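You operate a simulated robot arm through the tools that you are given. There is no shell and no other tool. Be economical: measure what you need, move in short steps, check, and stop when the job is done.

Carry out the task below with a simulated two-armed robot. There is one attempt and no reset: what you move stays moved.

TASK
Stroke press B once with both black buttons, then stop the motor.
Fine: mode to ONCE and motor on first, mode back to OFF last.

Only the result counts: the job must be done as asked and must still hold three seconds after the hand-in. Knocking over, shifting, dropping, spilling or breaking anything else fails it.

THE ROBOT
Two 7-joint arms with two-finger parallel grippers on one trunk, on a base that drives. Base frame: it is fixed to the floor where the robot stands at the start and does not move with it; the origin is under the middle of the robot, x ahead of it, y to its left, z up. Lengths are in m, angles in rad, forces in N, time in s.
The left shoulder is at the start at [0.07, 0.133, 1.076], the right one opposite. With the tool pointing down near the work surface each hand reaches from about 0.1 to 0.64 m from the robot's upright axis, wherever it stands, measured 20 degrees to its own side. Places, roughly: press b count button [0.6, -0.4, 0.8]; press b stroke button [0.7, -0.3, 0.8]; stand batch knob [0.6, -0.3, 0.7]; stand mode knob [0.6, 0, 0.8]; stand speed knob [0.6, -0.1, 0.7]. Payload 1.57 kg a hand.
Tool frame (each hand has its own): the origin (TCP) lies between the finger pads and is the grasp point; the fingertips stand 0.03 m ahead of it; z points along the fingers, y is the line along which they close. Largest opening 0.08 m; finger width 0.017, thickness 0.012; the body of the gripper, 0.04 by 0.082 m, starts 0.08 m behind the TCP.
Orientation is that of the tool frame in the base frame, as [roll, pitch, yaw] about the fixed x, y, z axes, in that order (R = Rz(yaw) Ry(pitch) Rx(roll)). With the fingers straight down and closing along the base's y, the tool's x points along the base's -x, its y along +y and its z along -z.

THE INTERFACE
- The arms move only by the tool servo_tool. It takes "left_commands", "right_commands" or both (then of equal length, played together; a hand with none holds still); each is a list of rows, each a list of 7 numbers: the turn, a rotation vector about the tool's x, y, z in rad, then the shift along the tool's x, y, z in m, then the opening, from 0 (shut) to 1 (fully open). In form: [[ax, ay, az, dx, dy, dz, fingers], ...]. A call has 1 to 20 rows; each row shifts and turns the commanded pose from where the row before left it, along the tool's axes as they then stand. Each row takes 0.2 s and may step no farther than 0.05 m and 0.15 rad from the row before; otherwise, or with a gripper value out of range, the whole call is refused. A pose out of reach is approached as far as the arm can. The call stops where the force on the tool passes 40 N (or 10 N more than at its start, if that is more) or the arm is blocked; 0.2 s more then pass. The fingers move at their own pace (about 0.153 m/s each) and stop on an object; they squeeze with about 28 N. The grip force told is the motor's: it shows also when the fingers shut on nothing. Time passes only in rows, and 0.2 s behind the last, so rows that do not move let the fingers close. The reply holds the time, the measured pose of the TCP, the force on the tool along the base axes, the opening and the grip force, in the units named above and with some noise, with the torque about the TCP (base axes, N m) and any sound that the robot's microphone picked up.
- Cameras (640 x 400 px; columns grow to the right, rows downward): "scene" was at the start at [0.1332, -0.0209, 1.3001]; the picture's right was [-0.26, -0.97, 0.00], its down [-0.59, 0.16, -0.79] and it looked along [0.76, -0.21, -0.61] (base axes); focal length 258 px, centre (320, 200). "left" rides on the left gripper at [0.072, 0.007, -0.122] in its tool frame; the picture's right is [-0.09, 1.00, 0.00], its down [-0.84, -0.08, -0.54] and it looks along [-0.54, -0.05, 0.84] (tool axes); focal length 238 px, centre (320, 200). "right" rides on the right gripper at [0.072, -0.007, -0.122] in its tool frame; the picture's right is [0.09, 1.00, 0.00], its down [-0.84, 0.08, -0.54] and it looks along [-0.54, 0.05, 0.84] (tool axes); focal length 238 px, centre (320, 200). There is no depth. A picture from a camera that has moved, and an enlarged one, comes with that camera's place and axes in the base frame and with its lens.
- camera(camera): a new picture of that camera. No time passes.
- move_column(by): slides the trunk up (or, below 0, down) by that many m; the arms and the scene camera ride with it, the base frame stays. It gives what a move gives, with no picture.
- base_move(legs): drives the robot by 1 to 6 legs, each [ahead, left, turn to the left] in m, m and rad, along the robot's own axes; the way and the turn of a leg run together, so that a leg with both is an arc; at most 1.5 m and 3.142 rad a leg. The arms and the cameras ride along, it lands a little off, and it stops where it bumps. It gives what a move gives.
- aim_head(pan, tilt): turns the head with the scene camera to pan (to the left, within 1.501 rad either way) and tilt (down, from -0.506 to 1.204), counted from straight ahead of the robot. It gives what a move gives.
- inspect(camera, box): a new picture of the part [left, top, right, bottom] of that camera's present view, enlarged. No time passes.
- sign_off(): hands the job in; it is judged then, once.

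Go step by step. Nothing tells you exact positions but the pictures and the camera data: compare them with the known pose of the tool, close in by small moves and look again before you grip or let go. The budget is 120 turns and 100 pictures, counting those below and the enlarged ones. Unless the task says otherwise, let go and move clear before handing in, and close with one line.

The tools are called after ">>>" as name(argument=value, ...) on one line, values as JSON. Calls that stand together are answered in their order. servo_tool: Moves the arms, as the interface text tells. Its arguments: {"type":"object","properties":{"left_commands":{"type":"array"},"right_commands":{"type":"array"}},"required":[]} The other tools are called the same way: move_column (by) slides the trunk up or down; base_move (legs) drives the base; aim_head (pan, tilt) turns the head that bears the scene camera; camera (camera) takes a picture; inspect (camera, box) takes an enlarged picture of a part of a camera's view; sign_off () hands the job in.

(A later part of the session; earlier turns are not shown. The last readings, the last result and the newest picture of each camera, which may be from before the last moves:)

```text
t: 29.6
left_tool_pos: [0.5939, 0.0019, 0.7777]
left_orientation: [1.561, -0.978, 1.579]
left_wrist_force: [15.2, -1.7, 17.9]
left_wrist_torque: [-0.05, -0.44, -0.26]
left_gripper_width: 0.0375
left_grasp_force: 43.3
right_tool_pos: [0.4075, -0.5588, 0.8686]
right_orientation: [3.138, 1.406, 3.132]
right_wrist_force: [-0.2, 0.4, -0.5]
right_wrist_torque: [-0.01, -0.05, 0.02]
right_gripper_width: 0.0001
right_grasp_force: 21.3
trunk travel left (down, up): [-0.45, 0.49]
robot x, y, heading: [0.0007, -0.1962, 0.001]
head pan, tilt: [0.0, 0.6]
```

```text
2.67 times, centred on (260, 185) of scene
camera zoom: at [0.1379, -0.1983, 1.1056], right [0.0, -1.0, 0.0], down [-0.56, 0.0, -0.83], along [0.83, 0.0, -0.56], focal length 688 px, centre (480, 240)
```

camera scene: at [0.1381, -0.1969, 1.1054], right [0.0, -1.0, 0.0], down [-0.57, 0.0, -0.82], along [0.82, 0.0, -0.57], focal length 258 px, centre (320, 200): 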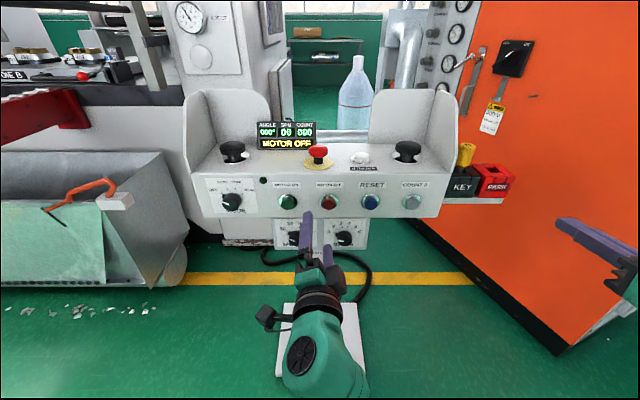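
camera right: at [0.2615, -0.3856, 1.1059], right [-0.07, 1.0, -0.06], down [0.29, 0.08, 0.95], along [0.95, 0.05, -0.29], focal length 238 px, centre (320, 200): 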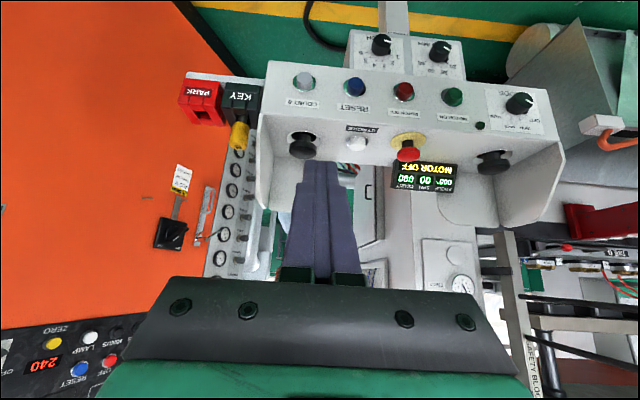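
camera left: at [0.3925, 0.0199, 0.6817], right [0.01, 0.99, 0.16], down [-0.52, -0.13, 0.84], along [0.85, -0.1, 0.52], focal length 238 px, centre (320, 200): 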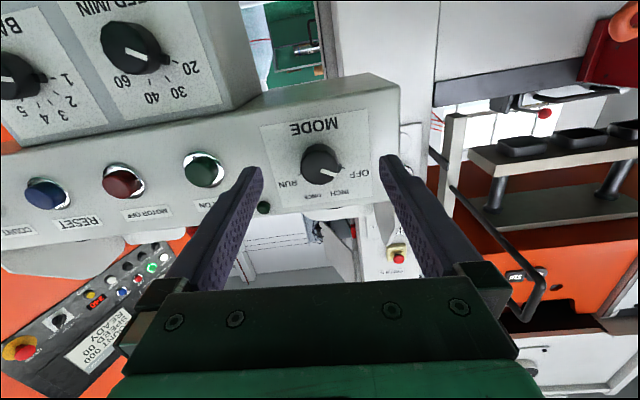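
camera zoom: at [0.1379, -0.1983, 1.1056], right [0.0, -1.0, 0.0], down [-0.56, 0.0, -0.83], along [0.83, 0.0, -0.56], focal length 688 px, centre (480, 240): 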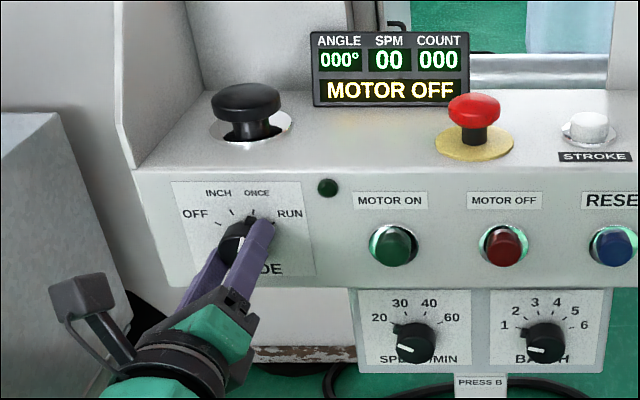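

The pointer stands on ONCE. Releasing and backing straight out.

>>> servo_tool(left_commands=[[0, 0, 0, 0, 0, 0, 1], [0, 0, 0, 0, 0, 0, 1], [0, 0, 0, 0, 0, -0.03, 1], [0, 0, 0, 0, 0, -0.04, 1], [0, 0, 0, 0, 0, -0.04, 1]])

>>> inspect(camera="left", box=[160, 60, 480, 260])

>>> inspect(camera="scene", box=[160, 110, 360, 260])

```text
t: 30.8
left_tool_pos: [0.4836, 0.0025, 0.7732]
left_orientation: [1.566, -0.976, 1.574]
left_wrist_force: [-0.2, -0.3, 0.1]
left_wrist_torque: [-0.02, 0.02, 0.01]
left_gripper_width: 0.08
left_grasp_force: 0.0
right_tool_pos: [0.4071, -0.5574, 0.8688]
right_orientation: [-3.138, 1.405, 3.141]
right_wrist_force: [0.9, 1.2, -0.1]
right_wrist_torque: [0.02, -0.02, 0.02]
right_gripper_width: 0.0002
right_grasp_force: 20.9
trunk travel left (down, up): [-0.45, 0.49]
robot x, y, heading: [-0.002, -0.1983, -0.003]
head pan, tilt: [0.0, 0.6]
```

```text
2.00 times, centred on (320, 160) of left
camera zoom: at [0.36, 0.0375, 0.8374], right [0.0, -0.88, 0.48], down [-0.54, -0.41, -0.74], along [0.84, -0.26, -0.47], focal length 477 px, centre (320, 280)
```

zoom: 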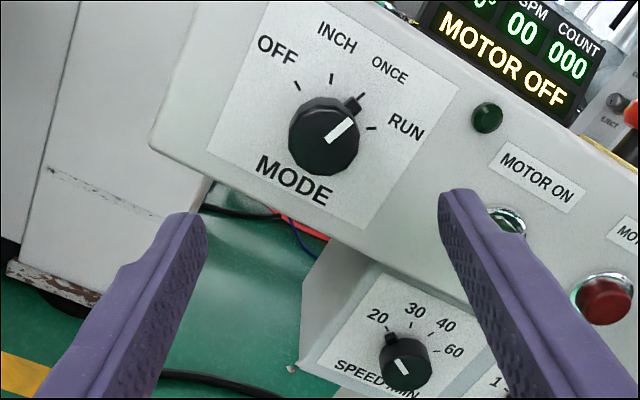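

```text
2.67 times, centred on (260, 185) of scene
camera zoom: at [0.1373, -0.1967, 1.1055], right [0.0, -1.0, 0.0], down [-0.56, 0.0, -0.83], along [0.83, 0.0, -0.56], focal length 688 px, centre (480, 240)
```

zoom: 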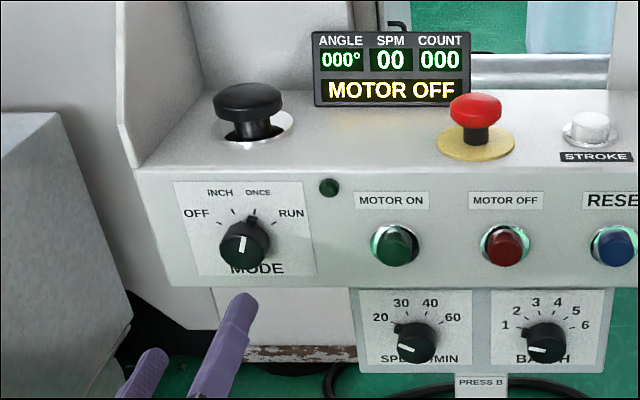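

MODE is on ONCE. Next, MOTOR ON with the closed left hand: line up at y ≈ -0.125, z ≈ 0.770 first.

>>> servo_tool(left_commands=[[0, 0, 0, -0.0246, 0.0346, 0.015, 0], [0, 0, 0, -0.0246, 0.0346, 0.015, 0], [0, 0, 0, -0.0246, 0.0346, 0.015, 0], [0, 0, 0, 0, 0, 0, 0]])

>>> camera(camera="left")

>>> inspect(camera="scene", box=[200, 150, 360, 250])

```text
t: 31.8
left_tool_pos: [0.5282, -0.1254, 0.7708]
left_orientation: [1.565, -0.976, 1.575]
left_wrist_force: [-0.2, 0.6, -0.4]
left_wrist_torque: [-0.02, -0.02, -0.02]
left_gripper_width: 0.0
left_grasp_force: 21.4
right_tool_pos: [0.408, -0.5565, 0.8702]
right_orientation: [-3.136, 1.404, -3.14]
right_wrist_force: [0.4, -0.1, -0.7]
right_wrist_torque: [0.03, -0.03, 0.02]
right_gripper_width: 0.0
right_grasp_force: 21.0
trunk travel left (down, up): [-0.45, 0.49]
robot x, y, heading: [0.0001, -0.194, -0.002]
head pan, tilt: [0.0, 0.6]
```

```text
61 pictures are left
camera left: at [0.4061, -0.0896, 0.835], right [0.0, -0.88, 0.48], down [-0.54, -0.41, -0.74], along [0.84, -0.26, -0.47], focal length 238 px, centre (320, 200)
```

left: 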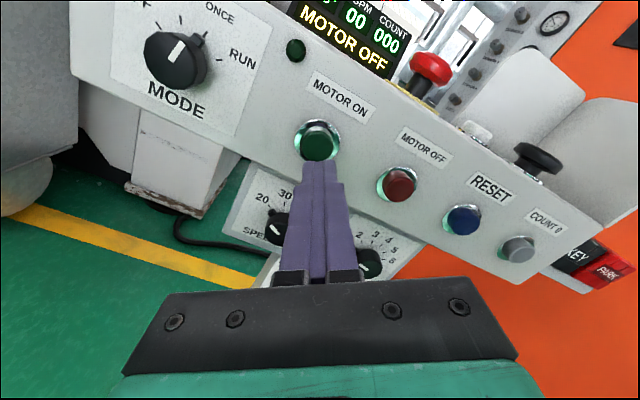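

```text
4.00 times, centred on (280, 200) of scene
camera zoom: at [0.1379, -0.1963, 1.1055], right [0.0, -1.0, 0.0], down [-0.56, 0.0, -0.83], along [0.83, 0.0, -0.56], focal length 1032 px, centre (480, 200)
```

zoom: 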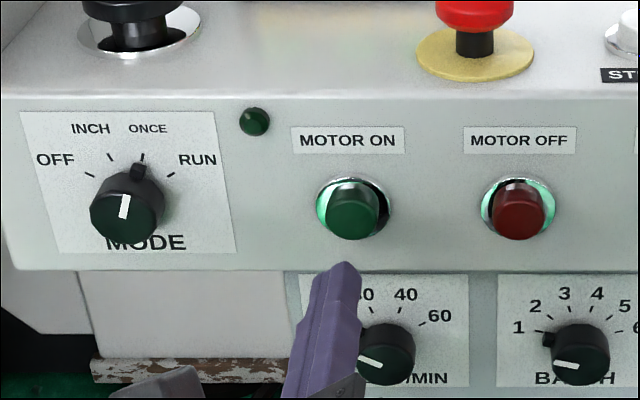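

Aligned. Advancing to contact in small steps.

>>> servo_tool(left_commands=[[0, 0, 0, 0, -0.002, 0.03, 0], [0, 0, 0, 0, 0, 0.012, 0], [0, 0, 0, 0, 0, 0.006, 0], [0, 0, 0, 0, 0, 0.004, 0], [0, 0, 0, 0, 0, 0.004, 0]])

>>> inspect(camera="scene", box=[200, 110, 360, 250])

```text
t: 33.0
left_tool_pos: [0.584, -0.1235, 0.7693]
left_orientation: [1.566, -0.975, 1.573]
left_wrist_force: [-2.5, 0.2, -0.1]
left_wrist_torque: [-0.01, 0.05, -0.01]
left_gripper_width: 0.0
left_grasp_force: 21.2
right_tool_pos: [0.4072, -0.5573, 0.8697]
right_orientation: [-3.14, 1.402, -3.141]
right_wrist_force: [0.2, 0.1, 0.2]
right_wrist_torque: [0.0, 0.0, 0.0]
right_gripper_width: 0.0001
right_grasp_force: 21.6
trunk travel left (down, up): [-0.45, 0.49]
robot x, y, heading: [-0.0026, -0.2012, -0.004]
head pan, tilt: [0.0, 0.6]
```

```text
2.86 times, centred on (280, 180) of scene
camera zoom: at [0.138, -0.1968, 1.1054], right [0.0, -1.0, 0.0], down [-0.56, 0.0, -0.83], along [0.83, 0.0, -0.56], focal length 737 px, centre (434, 257)
```

zoom: 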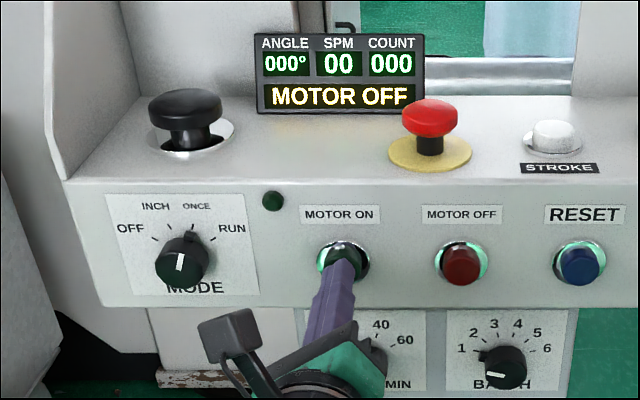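

Contact just began (2.5 N). Pushing a few millimetres further.

>>> servo_tool(left_commands=[[0, 0, 0, 0, 0, 0.003, 0], [0, 0, 0, 0, 0, 0.003, 0]])

>>> inspect(camera="scene", box=[200, 110, 360, 250])

```text
t: 33.6
left_tool_pos: [0.5911, -0.1245, 0.7693]
left_orientation: [1.566, -0.977, 1.575]
left_wrist_force: [-6.4, 1.2, -0.8]
left_wrist_torque: [0.04, 0.05, 0.01]
left_gripper_width: 0.0
left_grasp_force: 21.2
right_tool_pos: [0.4062, -0.5571, 0.8688]
right_orientation: [-3.138, 1.405, 3.141]
right_wrist_force: [0.6, 0.3, -0.8]
right_wrist_torque: [0.01, -0.01, 0.01]
right_gripper_width: 0.0
right_grasp_force: 21.1
trunk travel left (down, up): [-0.45, 0.49]
robot x, y, heading: [0.0001, -0.2003, 0.002]
head pan, tilt: [0.0, 0.6]
heard: click
```

```text
2.86 times, centred on (280, 180) of scene
camera zoom: at [0.1369, -0.1966, 1.1055], right [0.0, -1.0, 0.0], down [-0.56, 0.0, -0.83], along [0.83, 0.0, -0.56], focal length 737 px, centre (434, 257)
```

zoom: 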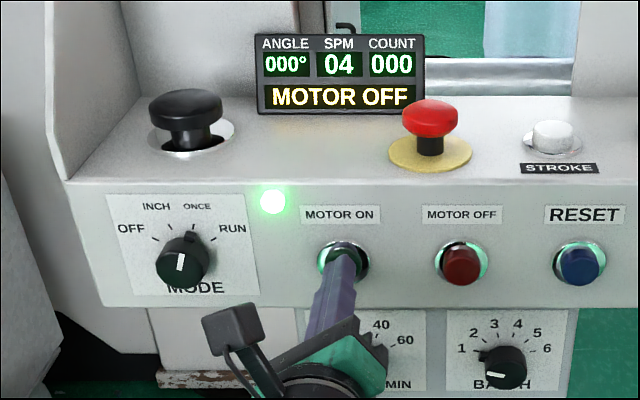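

Click; the lamp lit and SPM is rising. Backing off.

>>> servo_tool(left_commands=[[0, 0, 0, 0, 0, -0.04, 0], [0, 0, 0, 0, 0, -0.04, 0], [0, 0, 0, 0, 0, -0.04, 0]])

>>> camera(camera="scene")

```text
t: 34.4
left_tool_pos: [0.4682, -0.124, 0.7695]
left_orientation: [1.566, -0.973, 1.576]
left_wrist_force: [-0.3, 0.1, -0.2]
left_wrist_torque: [-0.02, -0.04, 0.01]
left_gripper_width: 0.0
left_grasp_force: 21.1
right_tool_pos: [0.4064, -0.5569, 0.8686]
right_orientation: [-3.14, 1.407, -3.141]
right_wrist_force: [-1.0, 0.2, 0.2]
right_wrist_torque: [-0.03, 0.03, -0.01]
right_gripper_width: 0.0
right_grasp_force: 21.0
trunk travel left (down, up): [-0.45, 0.49]
robot x, y, heading: [0.0004, -0.1949, 0.003]
head pan, tilt: [0.0, 0.6]
```

```text
57 pictures are left
camera scene: at [0.1374, -0.1968, 1.1055], right [0.0, -1.0, 0.0], down [-0.56, 0.0, -0.83], along [0.83, 0.0, -0.56], focal length 258 px, centre (320, 200)
```

scene: 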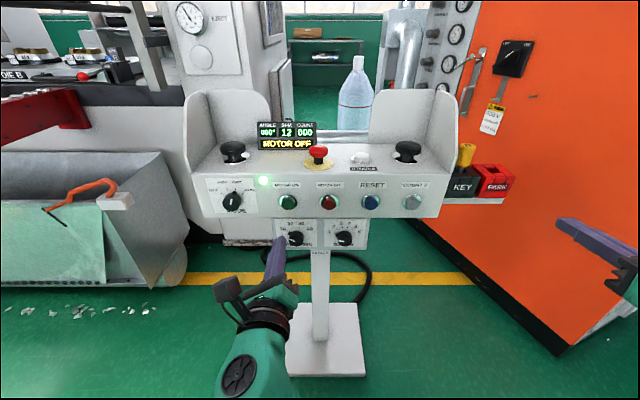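

Motor is spinning up (SPM 12). Raising the trunk and bringing the hands back to pointing down for the palm buttons.

>>> move_column(by=0.2)

>>> servo_tool(left_commands=[[0, 0, -0.14, 0, 0, 0, 0], [0, 0, -0.14, 0, 0, 0, 0], [0, 0, -0.14, 0, 0, 0, 0], [0, 0, -0.14, 0, 0, 0, 0], [0, 0, -0.14, 0, 0, 0, 0], [0, 0, -0.14, 0, 0, 0, 0], [0, 0, -0.14, 0, 0, 0, 0], [0, 0, -0.14, 0, 0, 0, 0], [0, 0, -0.14, 0, 0, 0, 0], [0, 0, -0.14, 0, 0, 0, 0]], right_commands=[[0, 0.14, 0, 0, 0, 0, 0], [0, 0.14, 0, 0, 0, 0, 0], [0, 0.14, 0, 0, 0, 0, 0], [0, 0.14, 0, 0, 0, 0, 0], [0, 0.14, 0, 0, 0, 0, 0], [0, 0.14, 0, 0, 0, 0, 0], [0, 0.14, 0, 0, 0, 0, 0], [0, 0.14, 0, 0, 0, 0, 0], [0, 0.14, 0, 0, 0, 0, 0], [0, 0.14, 0, 0, 0, 0, 0]])

>>> servo_tool(left_commands=[[0.132, 0.0597, 0, 0, 0, 0, 0], [0.132, 0.0597, 0, 0, 0, 0, 0], [0.132, 0.0597, 0, 0, 0, 0, 0], [0.132, 0.0597, 0, 0, 0, 0, 0], [0.132, 0.0597, 0, 0, 0, 0, 0], [0.132, 0.0597, 0, 0, 0, 0, 0], [0.132, 0.0597, 0, 0, 0, 0, 0], [0.132, 0.0597, 0, 0, 0, 0, 0], [0.132, 0.0597, 0, 0, 0, 0, 0], [0.132, 0.0597, 0, 0, 0, 0, 0], [0, 0, 0, 0, 0, 0, 0]])

```text
t: 36.5
left_tool_pos: [0.4692, -0.1237, 0.9696]
left_orientation: [1.568, -0.976, 1.573]
left_wrist_force: [0.5, 0.0, -0.7]
left_wrist_torque: [-0.01, 0.01, -0.04]
left_gripper_width: 0.0
left_grasp_force: 21.0
right_tool_pos: [0.408, -0.5577, 1.0681]
right_orientation: [-3.139, 1.403, 3.139]
right_wrist_force: [0.2, -0.4, -0.5]
right_wrist_torque: [0.0, 0.03, -0.03]
right_gripper_width: 0.0
right_grasp_force: 21.6
trunk travel left (down, up): [-0.65, 0.29]
robot x, y, heading: [0.0004, -0.2016, 0.0]
head pan, tilt: [0.0, 0.6]
```

```text
t: 38.7
left_tool_pos: [0.4699, -0.1223, 0.9678]
left_orientation: [1.568, 0.428, 1.571]
left_wrist_force: [0.4, -0.1, -0.2]
left_wrist_torque: [-0.01, -0.02, 0.03]
left_gripper_width: 0.0
left_grasp_force: 21.5
right_tool_pos: [0.4081, -0.5563, 1.0721]
right_orientation: [3.141, 0.008, 3.141]
right_wrist_force: [-0.2, -0.1, 0.0]
right_wrist_torque: [0.0, -0.01, 0.0]
right_gripper_width: 0.0
right_grasp_force: 21.2
trunk travel left (down, up): [-0.65, 0.29]
robot x, y, heading: [-0.0034, -0.1963, 0.006]
head pan, tilt: [0.0, 0.6]
```

```text
t: 40.3
left_tool_pos: [0.4866, -0.0694, 0.9387]
left_orientation: [2.499, 0.089, 1.994]
left_wrist_force: [-0.5, -0.4, 0.3]
left_wrist_torque: [-0.01, 0.0, -0.02]
left_gripper_width: 0.0
left_grasp_force: 21.0
left hand out of reach, approached as far as the arm can: row 7
right_tool_pos: [0.4085, -0.5572, 1.0682]
right_orientation: [-3.139, 0.004, 3.139]
right_wrist_force: [-0.8, -0.1, -0.4]
right_wrist_torque: [-0.01, 0.03, -0.01]
right_gripper_width: 0.0002
right_grasp_force: 21.5
trunk travel left (down, up): [-0.65, 0.29]
robot x, y, heading: [-0.0004, -0.198, -0.002]
head pan, tilt: [0.0, 0.6]
stopped in row 7 (left hand): the arm was blocked; the commanded pose is now the measured one
```

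Unroll the left hand about its own axis first, then finish pitching down.

>>> servo_tool(left_commands=[[0, 0, -0.14, 0, 0, 0, 0], [0, 0, -0.14, 0, 0, 0, 0], [0, 0, -0.14, 0, 0, 0, 0], [0, 0, -0.14, 0, 0, 0, 0], [0, 0, -0.14, 0, 0, 0, 0], [0, 0, -0.14, 0, 0, 0, 0], [0, 0, -0.14, 0, 0, 0, 0], [0, 0, -0.14, 0, 0, 0, 0], [0, 0, 0, 0, 0, 0, 0]])

```text
t: 41.5
left_tool_pos: [0.4907, -0.022, 0.9394]
left_orientation: [2.533, 0.417, 2.618]
left_wrist_force: [0.5, -0.1, -0.2]
left_wrist_torque: [0.04, -0.03, 0.0]
left_gripper_width: 0.0
left_grasp_force: 21.4
right_tool_pos: [0.4079, -0.5582, 1.0684]
right_orientation: [3.139, 0.003, 3.138]
right_wrist_force: [0.4, -0.9, 0.3]
right_wrist_torque: [0.03, -0.01, -0.02]
right_gripper_width: 0.0
right_grasp_force: 21.2
trunk travel left (down, up): [-0.65, 0.29]
robot x, y, heading: [0.0003, -0.1983, 0.001]
head pan, tilt: [0.0, 0.6]
stopped in row 6 (left hand): the arm was blocked; the commanded pose is now the measured one
```

>>> servo_tool(left_commands=[[0, 0, 0, 0.0062, 0.0312, -0.0261, 0], [0, 0, 0, 0.0062, 0.0312, -0.0261, 0], [0, 0, 0, 0.0062, 0.0312, -0.0261, 0], [0.0795, 0.0914, -0.0623, 0, 0, 0, 0], [0.0795, 0.0914, -0.0623, 0, 0, 0, 0], [0.0795, 0.0914, -0.0623, 0, 0, 0, 0], [0.0795, 0.0914, -0.0623, 0, 0, 0, 0], [0.0795, 0.0914, -0.0623, 0, 0, 0, 0], [0.0795, 0.0914, -0.0623, 0, 0, 0, 0], [0, 0, 0, 0, 0, 0, 0]])

>>> camera(camera="scene")

```text
t: 43.8
left_tool_pos: [0.5267, 0.0856, 0.9852]
left_orientation: [-3.14, -0.003, 3.14]
left_wrist_force: [-0.1, 0.8, -0.3]
left_wrist_torque: [0.03, -0.02, 0.01]
left_gripper_width: 0.0
left_grasp_force: 21.5
left hand out of reach, approached as far as the arm can: row 3, 4, 5, 6, 7
right_tool_pos: [0.4067, -0.5572, 1.0673]
right_orientation: [3.141, 0.004, 3.137]
right_wrist_force: [-0.6, 0.4, 0.1]
right_wrist_torque: [-0.01, -0.01, 0.02]
right_gripper_width: 0.0
right_grasp_force: 20.7
trunk travel left (down, up): [-0.65, 0.29]
robot x, y, heading: [-0.0028, -0.1961, -0.003]
head pan, tilt: [0.0, 0.6]
```

```text
56 pictures are left
camera scene: at [0.1381, -0.1972, 1.3054], right [0.0, -1.0, 0.0], down [-0.56, 0.0, -0.83], along [0.83, 0.0, -0.56], focal length 258 px, centre (320, 200)
```

scene: 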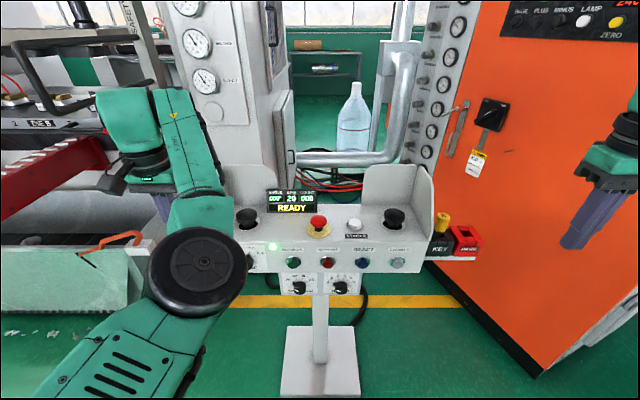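

Display says READY at 20 SPM. The palms are ~0.71 m out, so I need to drive forward ~0.12 m; first checking base clearance to the stand foot by looking down.

>>> aim_head(pan=0.0, tilt=1.2)

>>> camera(camera="scene")

>>> camera(camera="left")

```text
t: 44.8
left_tool_pos: [0.5261, 0.0853, 0.9859]
left_orientation: [-3.141, -0.004, 3.139]
left_wrist_force: [0.4, 0.3, -0.2]
left_wrist_torque: [0.0, -0.02, 0.02]
left_gripper_width: 0.0001
left_grasp_force: 21.0
right_tool_pos: [0.408, -0.5584, 1.0674]
right_orientation: [3.141, 0.003, 3.139]
right_wrist_force: [-0.1, -0.7, -0.3]
right_wrist_torque: [0.0, 0.02, -0.04]
right_gripper_width: 0.0002
right_grasp_force: 21.3
trunk travel left (down, up): [-0.65, 0.29]
robot x, y, heading: [0.0023, -0.1967, 0.004]
head pan, tilt: [0.0, 1.201]
```

```text
55 pictures are left
camera scene: at [0.1059, -0.1968, 1.2608], right [0.0, -1.0, 0.0], down [-0.93, 0.0, -0.36], along [0.36, 0.0, -0.93], focal length 258 px, centre (320, 200)
```

scene: 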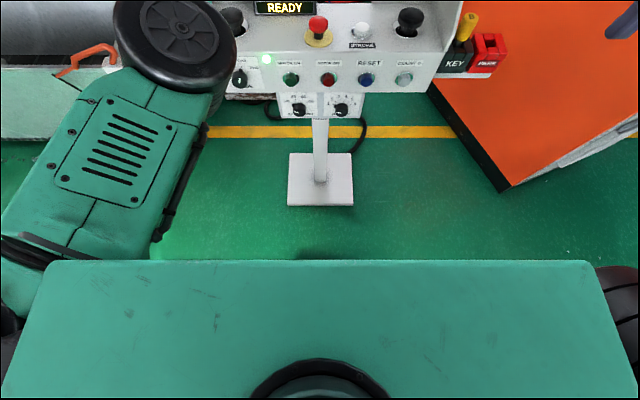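

```text
54 pictures are left
camera left: at [0.4554, 0.0925, 1.1082], right [0.09, 1.0, 0.0], down [0.84, -0.08, 0.54], along [0.54, -0.05, -0.84], focal length 238 px, centre (320, 200)
```

left: 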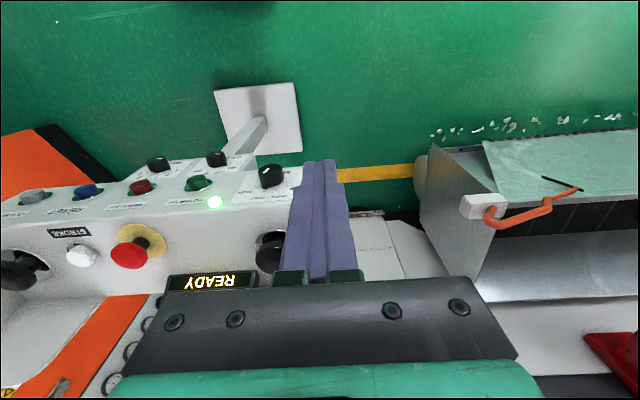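

There's over 0.2 m clearance to the foot. Raise the left hand above the cowl and align both hands laterally with their buttons, then drive forward 0.12 m.

>>> servo_tool(left_commands=[[0, 0, 0, 0, -0.02, -0.03, 0], [0, 0, 0, 0, -0.02, -0.03, 0], [0, 0, 0, 0, -0.02, -0.03, 0], [0, 0, 0, 0, -0.017, 0, 0], [0, 0, 0, 0, 0, 0, 0]], right_commands=[[0, 0, 0, 0, 0.04, 0, 0], [0, 0, 0, 0, 0.04, 0, 0], [0, 0, 0, 0, 0.04, 0, 0], [0, 0, 0, 0, 0.031, 0, 0], [0, 0, 0, 0, 0, 0, 0]])

>>> aim_head(pan=0.0, tilt=0.6)

>>> camera(camera="scene")

```text
t: 46.0
left_tool_pos: [0.5456, 0.01, 1.0754]
left_orientation: [-3.14, -0.004, 3.139]
left_wrist_force: [-0.8, -0.6, -0.3]
left_wrist_torque: [0.0, 0.02, -0.03]
left_gripper_width: 0.0003
left_grasp_force: 20.8
left hand out of reach, approached as far as the arm can: row 2
right_tool_pos: [0.4076, -0.4066, 1.0692]
right_orientation: [3.141, 0.005, 3.14]
right_wrist_force: [0.6, 0.6, -0.1]
right_wrist_torque: [0.01, -0.04, 0.03]
right_gripper_width: 0.0
right_grasp_force: 21.4
trunk travel left (down, up): [-0.65, 0.29]
robot x, y, heading: [0.0018, -0.1959, -0.001]
head pan, tilt: [0.0, 1.201]
```

```text
t: 47.0
left_tool_pos: [0.5455, 0.0102, 1.0743]
left_orientation: [-3.14, -0.001, 3.141]
left_wrist_force: [0.7, -0.3, 0.2]
left_wrist_torque: [-0.03, -0.02, -0.04]
left_gripper_width: 0.0
left_grasp_force: 21.4
right_tool_pos: [0.4083, -0.408, 1.0675]
right_orientation: [-3.141, 0.003, 3.138]
right_wrist_force: [-0.2, -0.3, 0.6]
right_wrist_torque: [0.01, -0.04, -0.01]
right_gripper_width: 0.0001
right_grasp_force: 21.3
trunk travel left (down, up): [-0.65, 0.29]
robot x, y, heading: [0.0045, -0.1985, -0.001]
head pan, tilt: [0.0, 0.6]
```

```text
53 pictures are left
camera scene: at [0.1383, -0.1968, 1.3053], right [0.0, -1.0, 0.0], down [-0.57, 0.0, -0.82], along [0.82, 0.0, -0.57], focal length 258 px, centre (320, 200)
```

scene: 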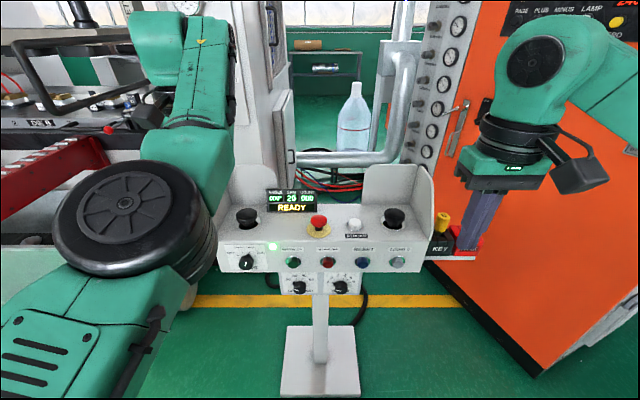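

>>> base_move(legs=[[0.12, 0, 0]])

>>> servo_tool(left_commands=[[0, 0, 0, -0.03, 0, 0, 0], [0, 0, 0, 0, 0, 0.03, 0], [0, 0, 0, 0, 0, 0.03, 0], [0, 0, 0, 0, 0, 0, 0], [0, 0, 0, 0, 0, 0, 0]], right_commands=[[0, 0, 0, -0.045, 0, 0, 0], [0, 0, 0, -0.045, 0, 0, 0], [0, 0, 0, -0.045, 0, 0, 0], [0, 0, 0, -0.03, 0, 0, 0], [0, 0, 0, 0, 0, 0.04, 0]])

>>> camera(camera="scene")

>>> camera(camera="left")

>>> camera(camera="right")

```text
t: 48.2
left_tool_pos: [0.6657, 0.0122, 1.0753]
left_orientation: [-3.141, -0.003, 3.141]
left_wrist_force: [-0.4, 0.5, 0.6]
left_wrist_torque: [0.0, -0.02, 0.0]
left_gripper_width: 0.0
left_grasp_force: 21.4
right_tool_pos: [0.5268, -0.4063, 1.0675]
right_orientation: [-3.142, 0.005, 3.139]
right_wrist_force: [-0.3, 0.3, 0.4]
right_wrist_torque: [0.0, -0.02, 0.0]
right_gripper_width: 0.0
right_grasp_force: 21.5
trunk travel left (down, up): [-0.65, 0.29]
robot x, y, heading: [0.1224, -0.1987, 0.001]
head pan, tilt: [0.0, 0.6]
```

```text
t: 49.4
left_tool_pos: [0.697, 0.0094, 1.015]
left_orientation: [-3.142, -0.007, 3.14]
left_wrist_force: [0.1, -1.0, 0.2]
left_wrist_torque: [0.03, 0.01, -0.03]
left_gripper_width: 0.0
left_grasp_force: 21.6
left hand out of reach, approached as far as the arm can: row 1
right_tool_pos: [0.6737, -0.4085, 1.0262]
right_orientation: [3.14, 0.004, 3.14]
right_wrist_force: [0.2, -0.2, -0.5]
right_wrist_torque: [0.07, 0.01, 0.0]
right_gripper_width: 0.0
right_grasp_force: 21.4
right hand out of reach, approached as far as the arm can: row 4
trunk travel left (down, up): [-0.65, 0.29]
robot x, y, heading: [0.1194, -0.1943, -0.005]
head pan, tilt: [0.0, 0.6]
```

```text
52 pictures are left
camera scene: at [0.2599, -0.1995, 1.3053], right [0.0, -1.0, 0.0], down [-0.57, 0.0, -0.82], along [0.82, 0.0, -0.57], focal length 258 px, centre (320, 200)
```

scene: 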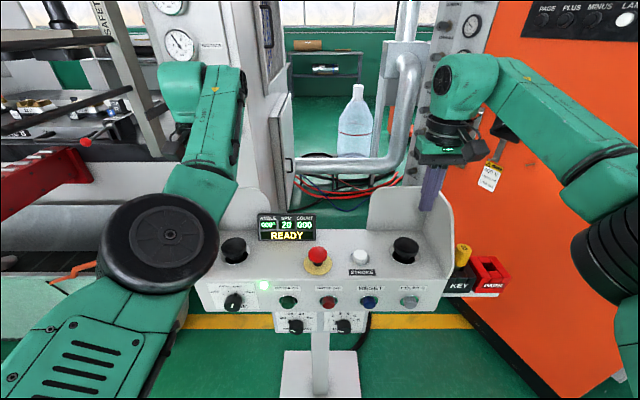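

```text
51 pictures are left
camera left: at [0.6256, 0.016, 1.1377], right [0.09, 1.0, 0.0], down [0.84, -0.08, 0.54], along [0.54, -0.05, -0.84], focal length 238 px, centre (320, 200)
```

left: 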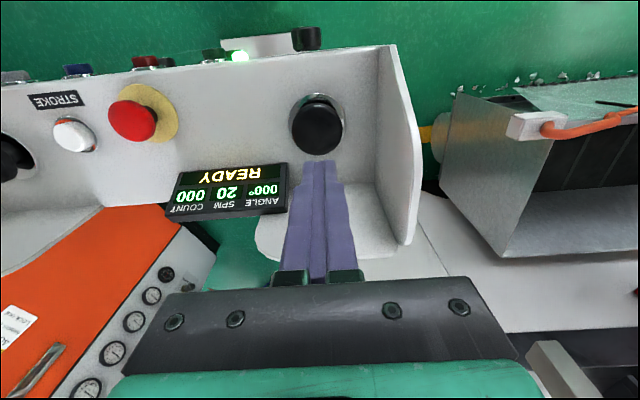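

```text
50 pictures are left
camera right: at [0.602, -0.416, 1.1475], right [-0.09, 1.0, 0.0], down [0.84, 0.07, 0.54], along [0.54, 0.05, -0.84], focal length 238 px, centre (320, 200)
```

right: 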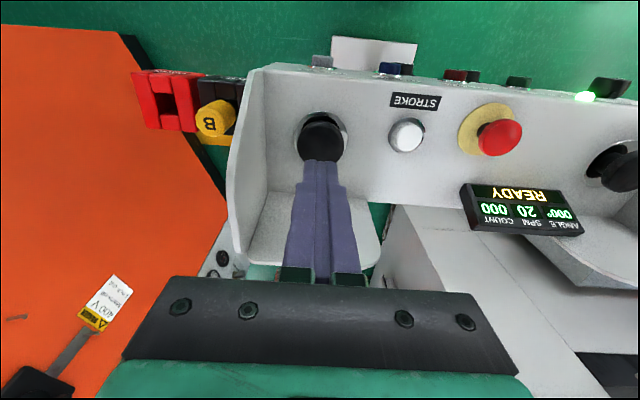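

Both hands are over the palm buttons (caps near x ≈ 0.70, top z ≈ 0.868). Lowering together to ~1.5 cm above.

>>> servo_tool(left_commands=[[0, 0, 0, -0.004, -0.002, 0.025, 0], [0, 0, 0, 0, 0, 0.025, 0], [0, 0, 0, 0, 0, 0.025, 0], [0, 0, 0, 0, 0, 0.025, 0], [0, 0, 0, 0, 0, 0, 0]], right_commands=[[0, 0, 0, -0.007, 0, 0.028, 0], [0, 0, 0, -0.008, 0, 0.028, 0], [0, 0, 0, -0.008, 0, 0.028, 0], [0, 0, 0, 0, 0, 0.027, 0], [0, 0, 0, 0, 0, 0, 0]])

>>> inspect(camera="scene", box=[180, 150, 480, 320])

>>> camera(camera="left")

>>> camera(camera="right")

```text
t: 50.6
left_tool_pos: [0.6983, 0.0083, 0.916]
left_orientation: [-3.14, -0.004, 3.14]
left_wrist_force: [0.5, 0.1, -0.1]
left_wrist_torque: [-0.06, -0.03, 0.0]
left_gripper_width: 0.0
left_grasp_force: 21.3
right_tool_pos: [0.6964, -0.407, 0.9159]
right_orientation: [3.141, 0.005, 3.139]
right_wrist_force: [0.0, 0.1, 0.2]
right_wrist_torque: [-0.02, -0.01, -0.03]
right_gripper_width: 0.0
right_grasp_force: 21.7
trunk travel left (down, up): [-0.65, 0.29]
robot x, y, heading: [0.1174, -0.1988, -0.001]
head pan, tilt: [0.0, 0.6]
```

```text
2.13 times, centred on (330, 235) of scene
camera zoom: at [0.258, -0.1963, 1.3055], right [0.0, -1.0, 0.0], down [-0.56, 0.0, -0.83], along [0.83, 0.0, -0.56], focal length 550 px, centre (299, 125)
```

zoom: 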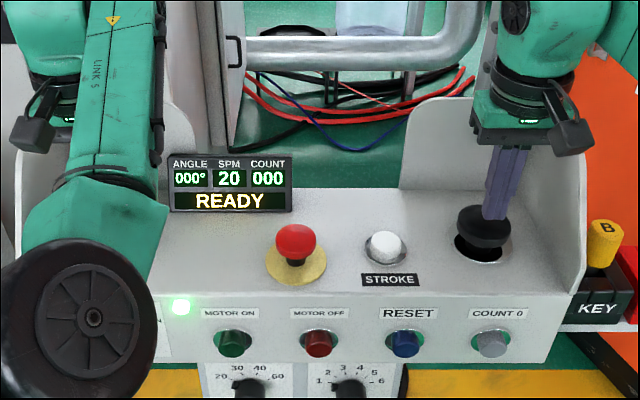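

```text
48 pictures are left
camera left: at [0.6273, 0.016, 1.0384], right [0.09, 1.0, 0.0], down [0.84, -0.08, 0.54], along [0.54, -0.05, -0.84], focal length 238 px, centre (320, 200)
```

left: 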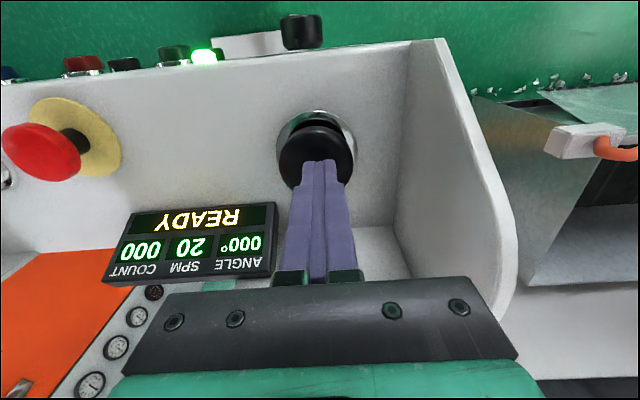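

```text
47 pictures are left
camera right: at [0.6229, -0.4147, 1.0386], right [-0.09, 1.0, 0.0], down [0.83, 0.07, 0.55], along [0.54, 0.05, -0.84], focal length 238 px, centre (320, 200)
```

right: 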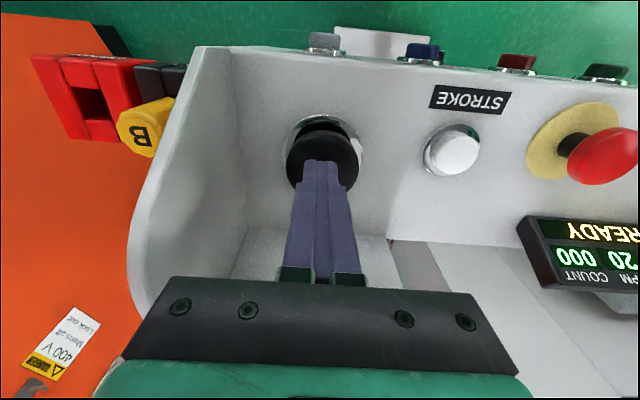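

Centred on both caps. Pressing both together in one motion.

>>> servo_tool(left_commands=[[0, 0, 0, 0, 0, 0.012, 0], [0, 0, 0, 0, 0, 0.012, 0], [0, 0, 0, 0, 0, 0.006, 0]], right_commands=[[0, 0, 0, 0, 0, 0.012, 0], [0, 0, 0, 0, 0, 0.012, 0], [0, 0, 0, 0, 0, 0.006, 0]])

>>> inspect(camera="scene", box=[180, 150, 480, 320])

```text
t: 51.5
left_tool_pos: [0.6976, 0.0077, 0.8966]
left_orientation: [3.136, 0.023, -3.14]
left_wrist_force: [-2.9, -1.2, 13.7]
left_wrist_torque: [-0.06, 0.25, 0.01]
left_gripper_width: 0.0
left_grasp_force: 21.2
right_tool_pos: [0.6946, -0.4079, 0.8958]
right_orientation: [3.134, 0.025, 3.139]
right_wrist_force: [-1.3, -1.7, 12.9]
right_wrist_torque: [-0.08, 0.14, 0.12]
right_gripper_width: 0.0
right_grasp_force: 21.2
trunk travel left (down, up): [-0.65, 0.29]
robot x, y, heading: [0.1214, -0.2018, -0.002]
head pan, tilt: [0.0, 0.6]
heard: click, click
stopped in row 3 (left hand): the force on the tool passed its limit (the readings are from after the stop); the commanded pose is now the measured one
```

```text
2.13 times, centred on (330, 235) of scene
camera zoom: at [0.2521, -0.198, 1.3061], right [0.0, -1.0, 0.0], down [-0.56, 0.0, -0.83], along [0.83, 0.0, -0.56], focal length 550 px, centre (299, 125)
```

zoom: 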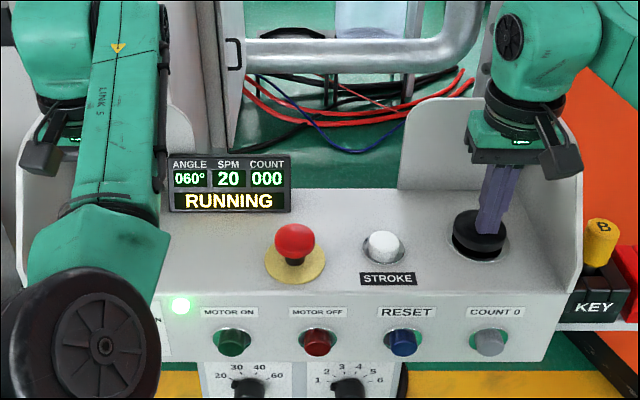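

Two clicks, and it's RUNNING at 60°. Holding both down.

>>> servo_tool(left_commands=[[0, 0, 0, 0, 0, 0, 0], [0, 0, 0, 0, 0, 0, 0], [0, 0, 0, 0, 0, 0, 0], [0, 0, 0, 0, 0, 0, 0], [0, 0, 0, 0, 0, 0, 0]], right_commands=[[0, 0, 0, 0, 0, 0, 0], [0, 0, 0, 0, 0, 0, 0], [0, 0, 0, 0, 0, 0, 0], [0, 0, 0, 0, 0, 0, 0], [0, 0, 0, 0, 0, 0, 0]])

>>> inspect(camera="scene", box=[180, 150, 480, 320])

```text
t: 52.7
left_tool_pos: [0.6982, 0.0086, 0.8956]
left_orientation: [3.137, 0.023, -3.139]
left_wrist_force: [2.5, -3.3, 27.2]
left_wrist_torque: [-0.11, 0.14, -0.01]
left_gripper_width: 0.0
left_grasp_force: 21.8
right_tool_pos: [0.693, -0.4075, 0.8955]
right_orientation: [3.134, 0.025, 3.139]
right_wrist_force: [6.8, -2.0, 22.4]
right_wrist_torque: [-0.09, -0.08, -0.05]
right_gripper_width: 0.0
right_grasp_force: 21.3
trunk travel left (down, up): [-0.65, 0.29]
robot x, y, heading: [0.1228, -0.2005, 0.006]
head pan, tilt: [0.0, 0.6]
```

```text
2.13 times, centred on (330, 235) of scene
camera zoom: at [0.2519, -0.1983, 1.3065], right [0.0, -1.0, 0.0], down [-0.56, 0.0, -0.83], along [0.83, 0.0, -0.56], focal length 550 px, centre (299, 125)
```

zoom: 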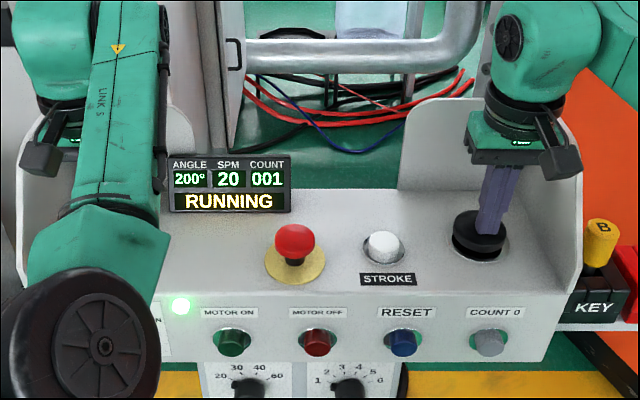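

Count 001 at 200°. Holding until it returns to the top.

>>> servo_tool(left_commands=[[0, 0, 0, 0, 0, 0, 0], [0, 0, 0, 0, 0, 0, 0], [0, 0, 0, 0, 0, 0, 0], [0, 0, 0, 0, 0, 0, 0], [0, 0, 0, 0, 0, 0, 0], [0, 0, 0, 0, 0, 0, 0]], right_commands=[[0, 0, 0, 0, 0, 0, 0], [0, 0, 0, 0, 0, 0, 0], [0, 0, 0, 0, 0, 0, 0], [0, 0, 0, 0, 0, 0, 0], [0, 0, 0, 0, 0, 0, 0], [0, 0, 0, 0, 0, 0, 0]])

>>> inspect(camera="scene", box=[180, 150, 480, 320])

```text
t: 54.1
left_tool_pos: [0.6984, 0.009, 0.8955]
left_orientation: [3.137, 0.022, -3.139]
left_wrist_force: [5.5, -2.6, 28.4]
left_wrist_torque: [-0.07, 0.04, 0.06]
left_gripper_width: 0.0
left_grasp_force: 21.4
right_tool_pos: [0.6946, -0.4075, 0.8942]
right_orientation: [3.136, 0.024, 3.138]
right_wrist_force: [8.8, -2.2, 25.7]
right_wrist_torque: [-0.1, -0.03, 0.04]
right_gripper_width: 0.0
right_grasp_force: 21.4
trunk travel left (down, up): [-0.65, 0.29]
robot x, y, heading: [0.1169, -0.2003, -0.001]
head pan, tilt: [0.0, 0.6]
```

```text
2.13 times, centred on (330, 235) of scene
camera zoom: at [0.2519, -0.1981, 1.3063], right [0.0, -1.0, 0.0], down [-0.56, 0.0, -0.83], along [0.83, 0.0, -0.56], focal length 550 px, centre (299, 125)
```

zoom: 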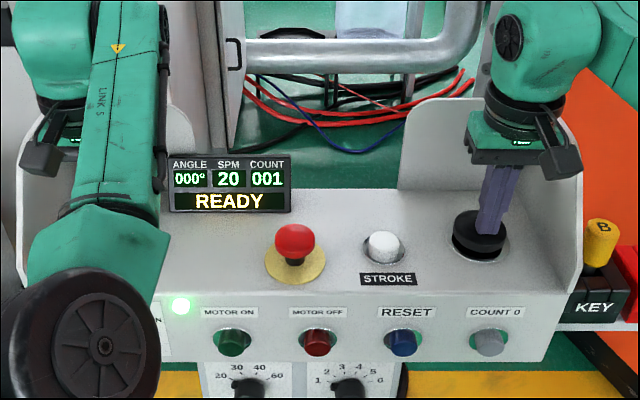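

Stroke complete: 000°, count 001, READY. Lifting both hands clear.

>>> servo_tool(left_commands=[[0, 0, 0, 0, 0, -0.03, 0], [0, 0, 0, 0, 0, -0.045, 0], [0, 0, 0, 0, 0, -0.045, 0], [0, 0, 0, 0, 0, -0.04, 0], [0, 0, 0, 0, 0, 0, 0]], right_commands=[[0, 0, 0, 0, 0, -0.03, 0], [0, 0, 0, 0, 0, -0.045, 0], [0, 0, 0, 0, 0, -0.045, 0], [0, 0, 0, 0, 0, -0.04, 0], [0, 0, 0, 0, 0, 0, 0]])

>>> camera(camera="scene")

```text
t: 55.3
left_tool_pos: [0.7016, 0.0078, 1.0506]
left_orientation: [3.139, 0.013, -3.139]
left_wrist_force: [0.4, 0.0, -0.5]
left_wrist_torque: [0.03, 0.01, -0.03]
left_gripper_width: 0.0001
left_grasp_force: 21.0
right_tool_pos: [0.6805, -0.4173, 1.0454]
right_orientation: [3.135, 0.017, 3.136]
right_wrist_force: [0.2, -0.7, -1.0]
right_wrist_torque: [-0.03, -0.02, -0.04]
right_gripper_width: 0.0
right_grasp_force: 20.8
right hand out of reach, approached as far as the arm can: row 4
trunk travel left (down, up): [-0.65, 0.29]
robot x, y, heading: [0.1223, -0.2024, -0.0]
head pan, tilt: [0.0, 0.6]
```

```text
43 pictures are left
camera scene: at [0.2597, -0.197, 1.3053], right [0.0, -1.0, 0.0], down [-0.57, 0.0, -0.82], along [0.82, 0.0, -0.57], focal length 258 px, centre (320, 200)
```

scene: 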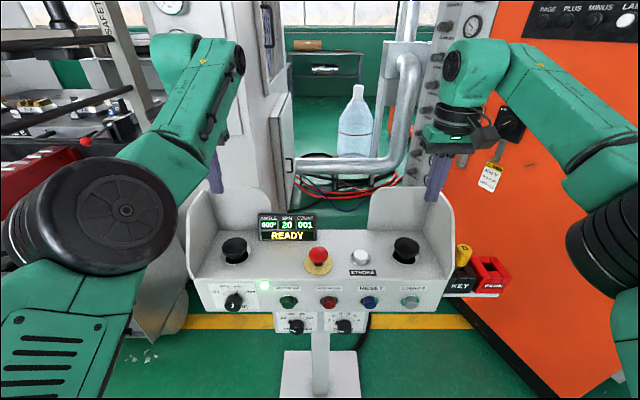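

Driving back 0.12 m and retracting the hands.

>>> base_move(legs=[[-0.12, 0, 0]])

>>> servo_tool(left_commands=[[0, 0, 0, 0.045, 0, 0, 0], [0, 0, 0, 0.045, 0, 0, 0], [0, 0, 0, 0.035, 0, 0, 0], [0, 0, 0, 0, 0, 0, 0]], right_commands=[[0, 0, 0, 0.045, -0.01, 0, 0], [0, 0, 0, 0.045, -0.01, 0, 0], [0, 0, 0, 0.045, -0.01, 0, 0], [0, 0, 0, 0, 0, 0, 0]])

>>> camera(camera="scene")

```text
t: 56.5
left_tool_pos: [0.5807, 0.0064, 1.0497]
left_orientation: [3.14, 0.012, -3.141]
left_wrist_force: [-0.2, -0.1, -0.7]
left_wrist_torque: [0.0, -0.04, -0.02]
left_gripper_width: 0.0
left_grasp_force: 21.4
right_tool_pos: [0.5616, -0.4163, 1.0449]
right_orientation: [3.136, 0.017, 3.137]
right_wrist_force: [0.2, 0.3, 0.6]
right_wrist_torque: [-0.02, 0.01, 0.0]
right_gripper_width: 0.0
right_grasp_force: 21.2
trunk travel left (down, up): [-0.65, 0.29]
robot x, y, heading: [0.002, -0.1979, 0.003]
head pan, tilt: [0.0, 0.6]
```

```text
t: 57.5
left_tool_pos: [0.5817, 0.0078, 1.0498]
left_orientation: [3.14, 0.012, 3.141]
left_wrist_force: [0.4, 0.1, 0.2]
left_wrist_torque: [0.0, 0.01, 0.03]
left_gripper_width: 0.0
left_grasp_force: 21.5
left hand out of reach, approached as far as the arm can: row 1, 2, 3
right_tool_pos: [0.425, -0.4463, 1.0416]
right_orientation: [3.136, 0.017, 3.135]
right_wrist_force: [0.4, 0.0, 0.0]
right_wrist_torque: [-0.04, 0.01, 0.02]
right_gripper_width: 0.0001
right_grasp_force: 21.1
trunk travel left (down, up): [-0.65, 0.29]
robot x, y, heading: [0.0032, -0.1998, -0.003]
head pan, tilt: [0.0, 0.6]
```

```text
42 pictures are left
camera scene: at [0.1398, -0.1966, 1.3052], right [0.0, -1.0, 0.0], down [-0.57, 0.0, -0.82], along [0.82, 0.0, -0.57], focal length 258 px, centre (320, 200)
```

scene: 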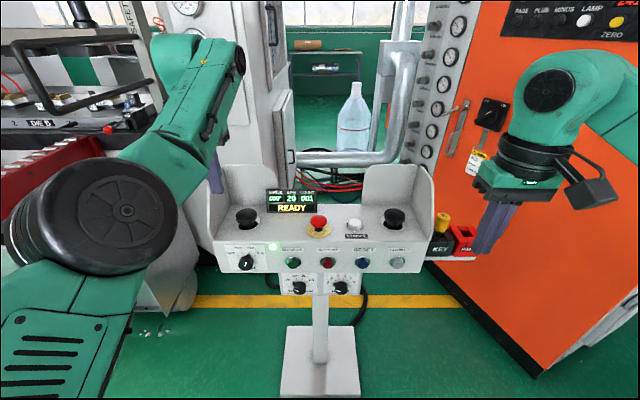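

The left arm is folded near a limit. I'll restore its commanded position and tilt it forward while shifting left/up, which gives the wrist room.

>>> servo_tool(left_commands=[[0, 0, 0, -0.04, 0, 0, 0], [0, 0, 0, -0.04, 0, 0, 0], [0, 0, 0, -0.04, 0, 0, 0], [0, -0.14, 0, 0, 0, 0, 0], [0, -0.14, 0, 0, 0, 0, 0], [0, -0.14, 0, 0, 0, 0, 0], [0, -0.14, 0, 0, 0, 0, 0], [0, 0, 0, 0, 0, 0, 0]])

>>> camera(camera="scene")

```text
t: 59.3
left_tool_pos: [0.5882, 0.0047, 1.0483]
left_orientation: [3.138, 0.576, 3.14]
left_wrist_force: [-0.7, -0.5, 0.0]
left_wrist_torque: [0.01, -0.03, 0.01]
left_gripper_width: 0.0
left_grasp_force: 21.3
left hand out of reach, approached as far as the arm can: row 1, 2, 3, 4
right_tool_pos: [0.4263, -0.4452, 1.0408]
right_orientation: [3.135, 0.021, 3.135]
right_wrist_force: [1.0, 1.5, -0.4]
right_wrist_torque: [0.01, 0.01, 0.0]
right_gripper_width: 0.0
right_grasp_force: 21.5
trunk travel left (down, up): [-0.65, 0.29]
robot x, y, heading: [0.0002, -0.1992, 0.0]
head pan, tilt: [0.0, 0.6]
```

```text
41 pictures are left
camera scene: at [0.1388, -0.1968, 1.3054], right [0.0, -1.0, 0.0], down [-0.57, 0.0, -0.82], along [0.82, 0.0, -0.57], focal length 258 px, centre (320, 200)
```

scene: 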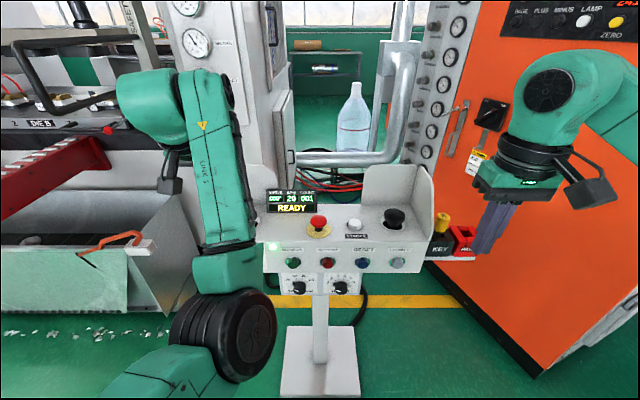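

>>> servo_tool(left_commands=[[0, 0, 0, 0.025, 0, -0.0164, 0], [0, 0, 0, 0.025, 0, -0.0164, 0], [0, 0, 0, 0.025, 0, -0.0164, 0], [0, 0, 0, 0.025, 0, -0.0164, 0], [0, -0.14, 0, 0, 0, 0, 0], [0, -0.14, 0, 0, 0, 0, 0], [0, -0.14, 0, 0, 0, 0, 0], [0, 0, 0, 0, 0, 0, 0]])

>>> camera(camera="scene")

```text
t: 61.3
left_tool_pos: [0.5439, 0.0525, 1.0287]
left_orientation: [3.027, 1.021, 3.096]
left_wrist_force: [0.3, -0.6, 0.5]
left_wrist_torque: [-0.01, -0.05, -0.02]
left_gripper_width: 0.0001
left_grasp_force: 21.2
left hand out of reach, approached as far as the arm can: row 1, 2, 3, 4
right_tool_pos: [0.4247, -0.4476, 1.0416]
right_orientation: [3.136, 0.02, 3.135]
right_wrist_force: [0.1, -0.5, 0.4]
right_wrist_torque: [-0.02, 0.01, 0.0]
right_gripper_width: 0.0
right_grasp_force: 21.5
trunk travel left (down, up): [-0.65, 0.29]
robot x, y, heading: [0.0001, -0.1985, 0.003]
head pan, tilt: [0.0, 0.6]
stopped in row 8 (left hand): the arm was blocked; the commanded pose is now the measured one
```

```text
40 pictures are left
camera scene: at [0.1386, -0.1966, 1.3054], right [0.0, -1.0, 0.0], down [-0.57, 0.0, -0.82], along [0.82, 0.0, -0.57], focal length 258 px, centre (320, 200)
```

scene: 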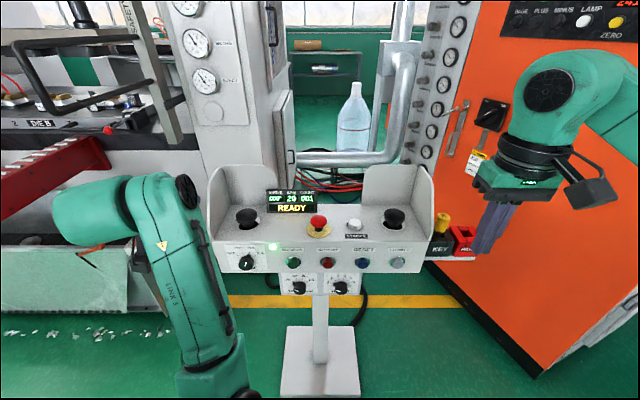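

Now roll clockwise toward the configuration that worked for the knob.

>>> servo_tool(left_commands=[[0, 0, 0.14, 0, 0, 0, 0], [0, 0, 0.14, 0, 0, 0, 0], [0, 0, 0.14, 0, 0, 0, 0], [0, 0, 0.14, 0, 0, 0, 0], [0, 0, 0.14, 0, 0, 0, 0], [0, 0, 0.14, 0, 0, 0, 0], [0, 0, 0.14, 0, 0, 0, 0], [0, 0, 0.14, 0, 0, 0, 0], [0, 0, 0, 0, 0, 0, 0]])

```text
t: 63.3
left_tool_pos: [0.545, 0.0478, 1.0262]
left_orientation: [2.154, 0.326, 1.861]
left_wrist_force: [0.6, 0.4, 0.4]
left_wrist_torque: [0.02, -0.03, -0.02]
left_gripper_width: 0.0
left_grasp_force: 20.7
right_tool_pos: [0.4257, -0.4461, 1.042]
right_orientation: [3.137, 0.018, 3.136]
right_wrist_force: [-0.1, -0.2, -0.6]
right_wrist_torque: [-0.01, 0.01, 0.04]
right_gripper_width: 0.0
right_grasp_force: 21.6
trunk travel left (down, up): [-0.65, 0.29]
robot x, y, heading: [-0.0006, -0.2031, -0.003]
head pan, tilt: [0.0, 0.6]
```

>>> servo_tool(left_commands=[[0, 0, 0, 0.0095, -0.0158, -0.0298, 0], [0, 0, 0, 0.0095, -0.0158, -0.0298, 0], [-0.1013, -0.0456, 0.0462, 0, 0, 0, 0], [-0.1013, -0.0456, 0.0462, 0, 0, 0, 0], [-0.1013, -0.0456, 0.0462, 0, 0, 0, 0], [-0.1013, -0.0456, 0.0462, 0, 0, 0, 0], [-0.1013, -0.0456, 0.0462, 0, 0, 0, 0], [0, 0, 0, 0, 0, 0, 0]])

>>> camera(camera="scene")

```text
t: 64.4
left_tool_pos: [0.4797, 0.0864, 1.046]
left_orientation: [1.818, 0.086, 1.769]
left_wrist_force: [-0.1, 0.1, 0.6]
left_wrist_torque: [0.04, 0.0, 0.0]
left_gripper_width: 0.0
left_grasp_force: 21.0
left hand out of reach, approached as far as the arm can: row 4, 5
right_tool_pos: [0.4264, -0.4441, 1.0411]
right_orientation: [3.139, 0.019, 3.133]
right_wrist_force: [0.7, -0.2, -0.1]
right_wrist_torque: [0.01, 0.03, 0.03]
right_gripper_width: 0.0
right_grasp_force: 21.7
trunk travel left (down, up): [-0.65, 0.29]
robot x, y, heading: [0.0017, -0.1994, 0.0]
head pan, tilt: [0.0, 0.6]
stopped in row 5 (left hand): the arm was blocked; the commanded pose is now the measured one
```

```text
39 pictures are left
camera scene: at [0.1384, -0.1943, 1.3054], right [0.0, -1.0, 0.0], down [-0.56, 0.0, -0.83], along [0.83, 0.0, -0.56], focal length 258 px, centre (320, 200)
```

scene: 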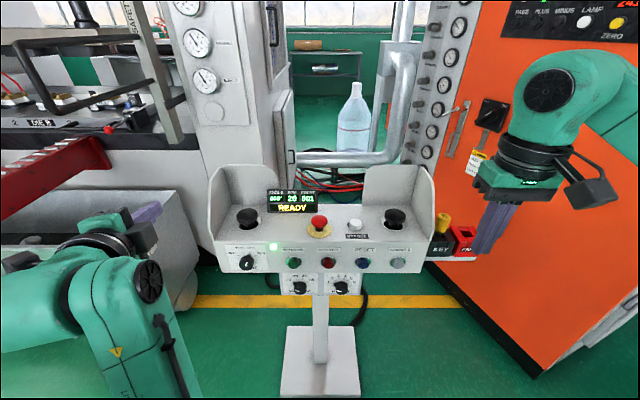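

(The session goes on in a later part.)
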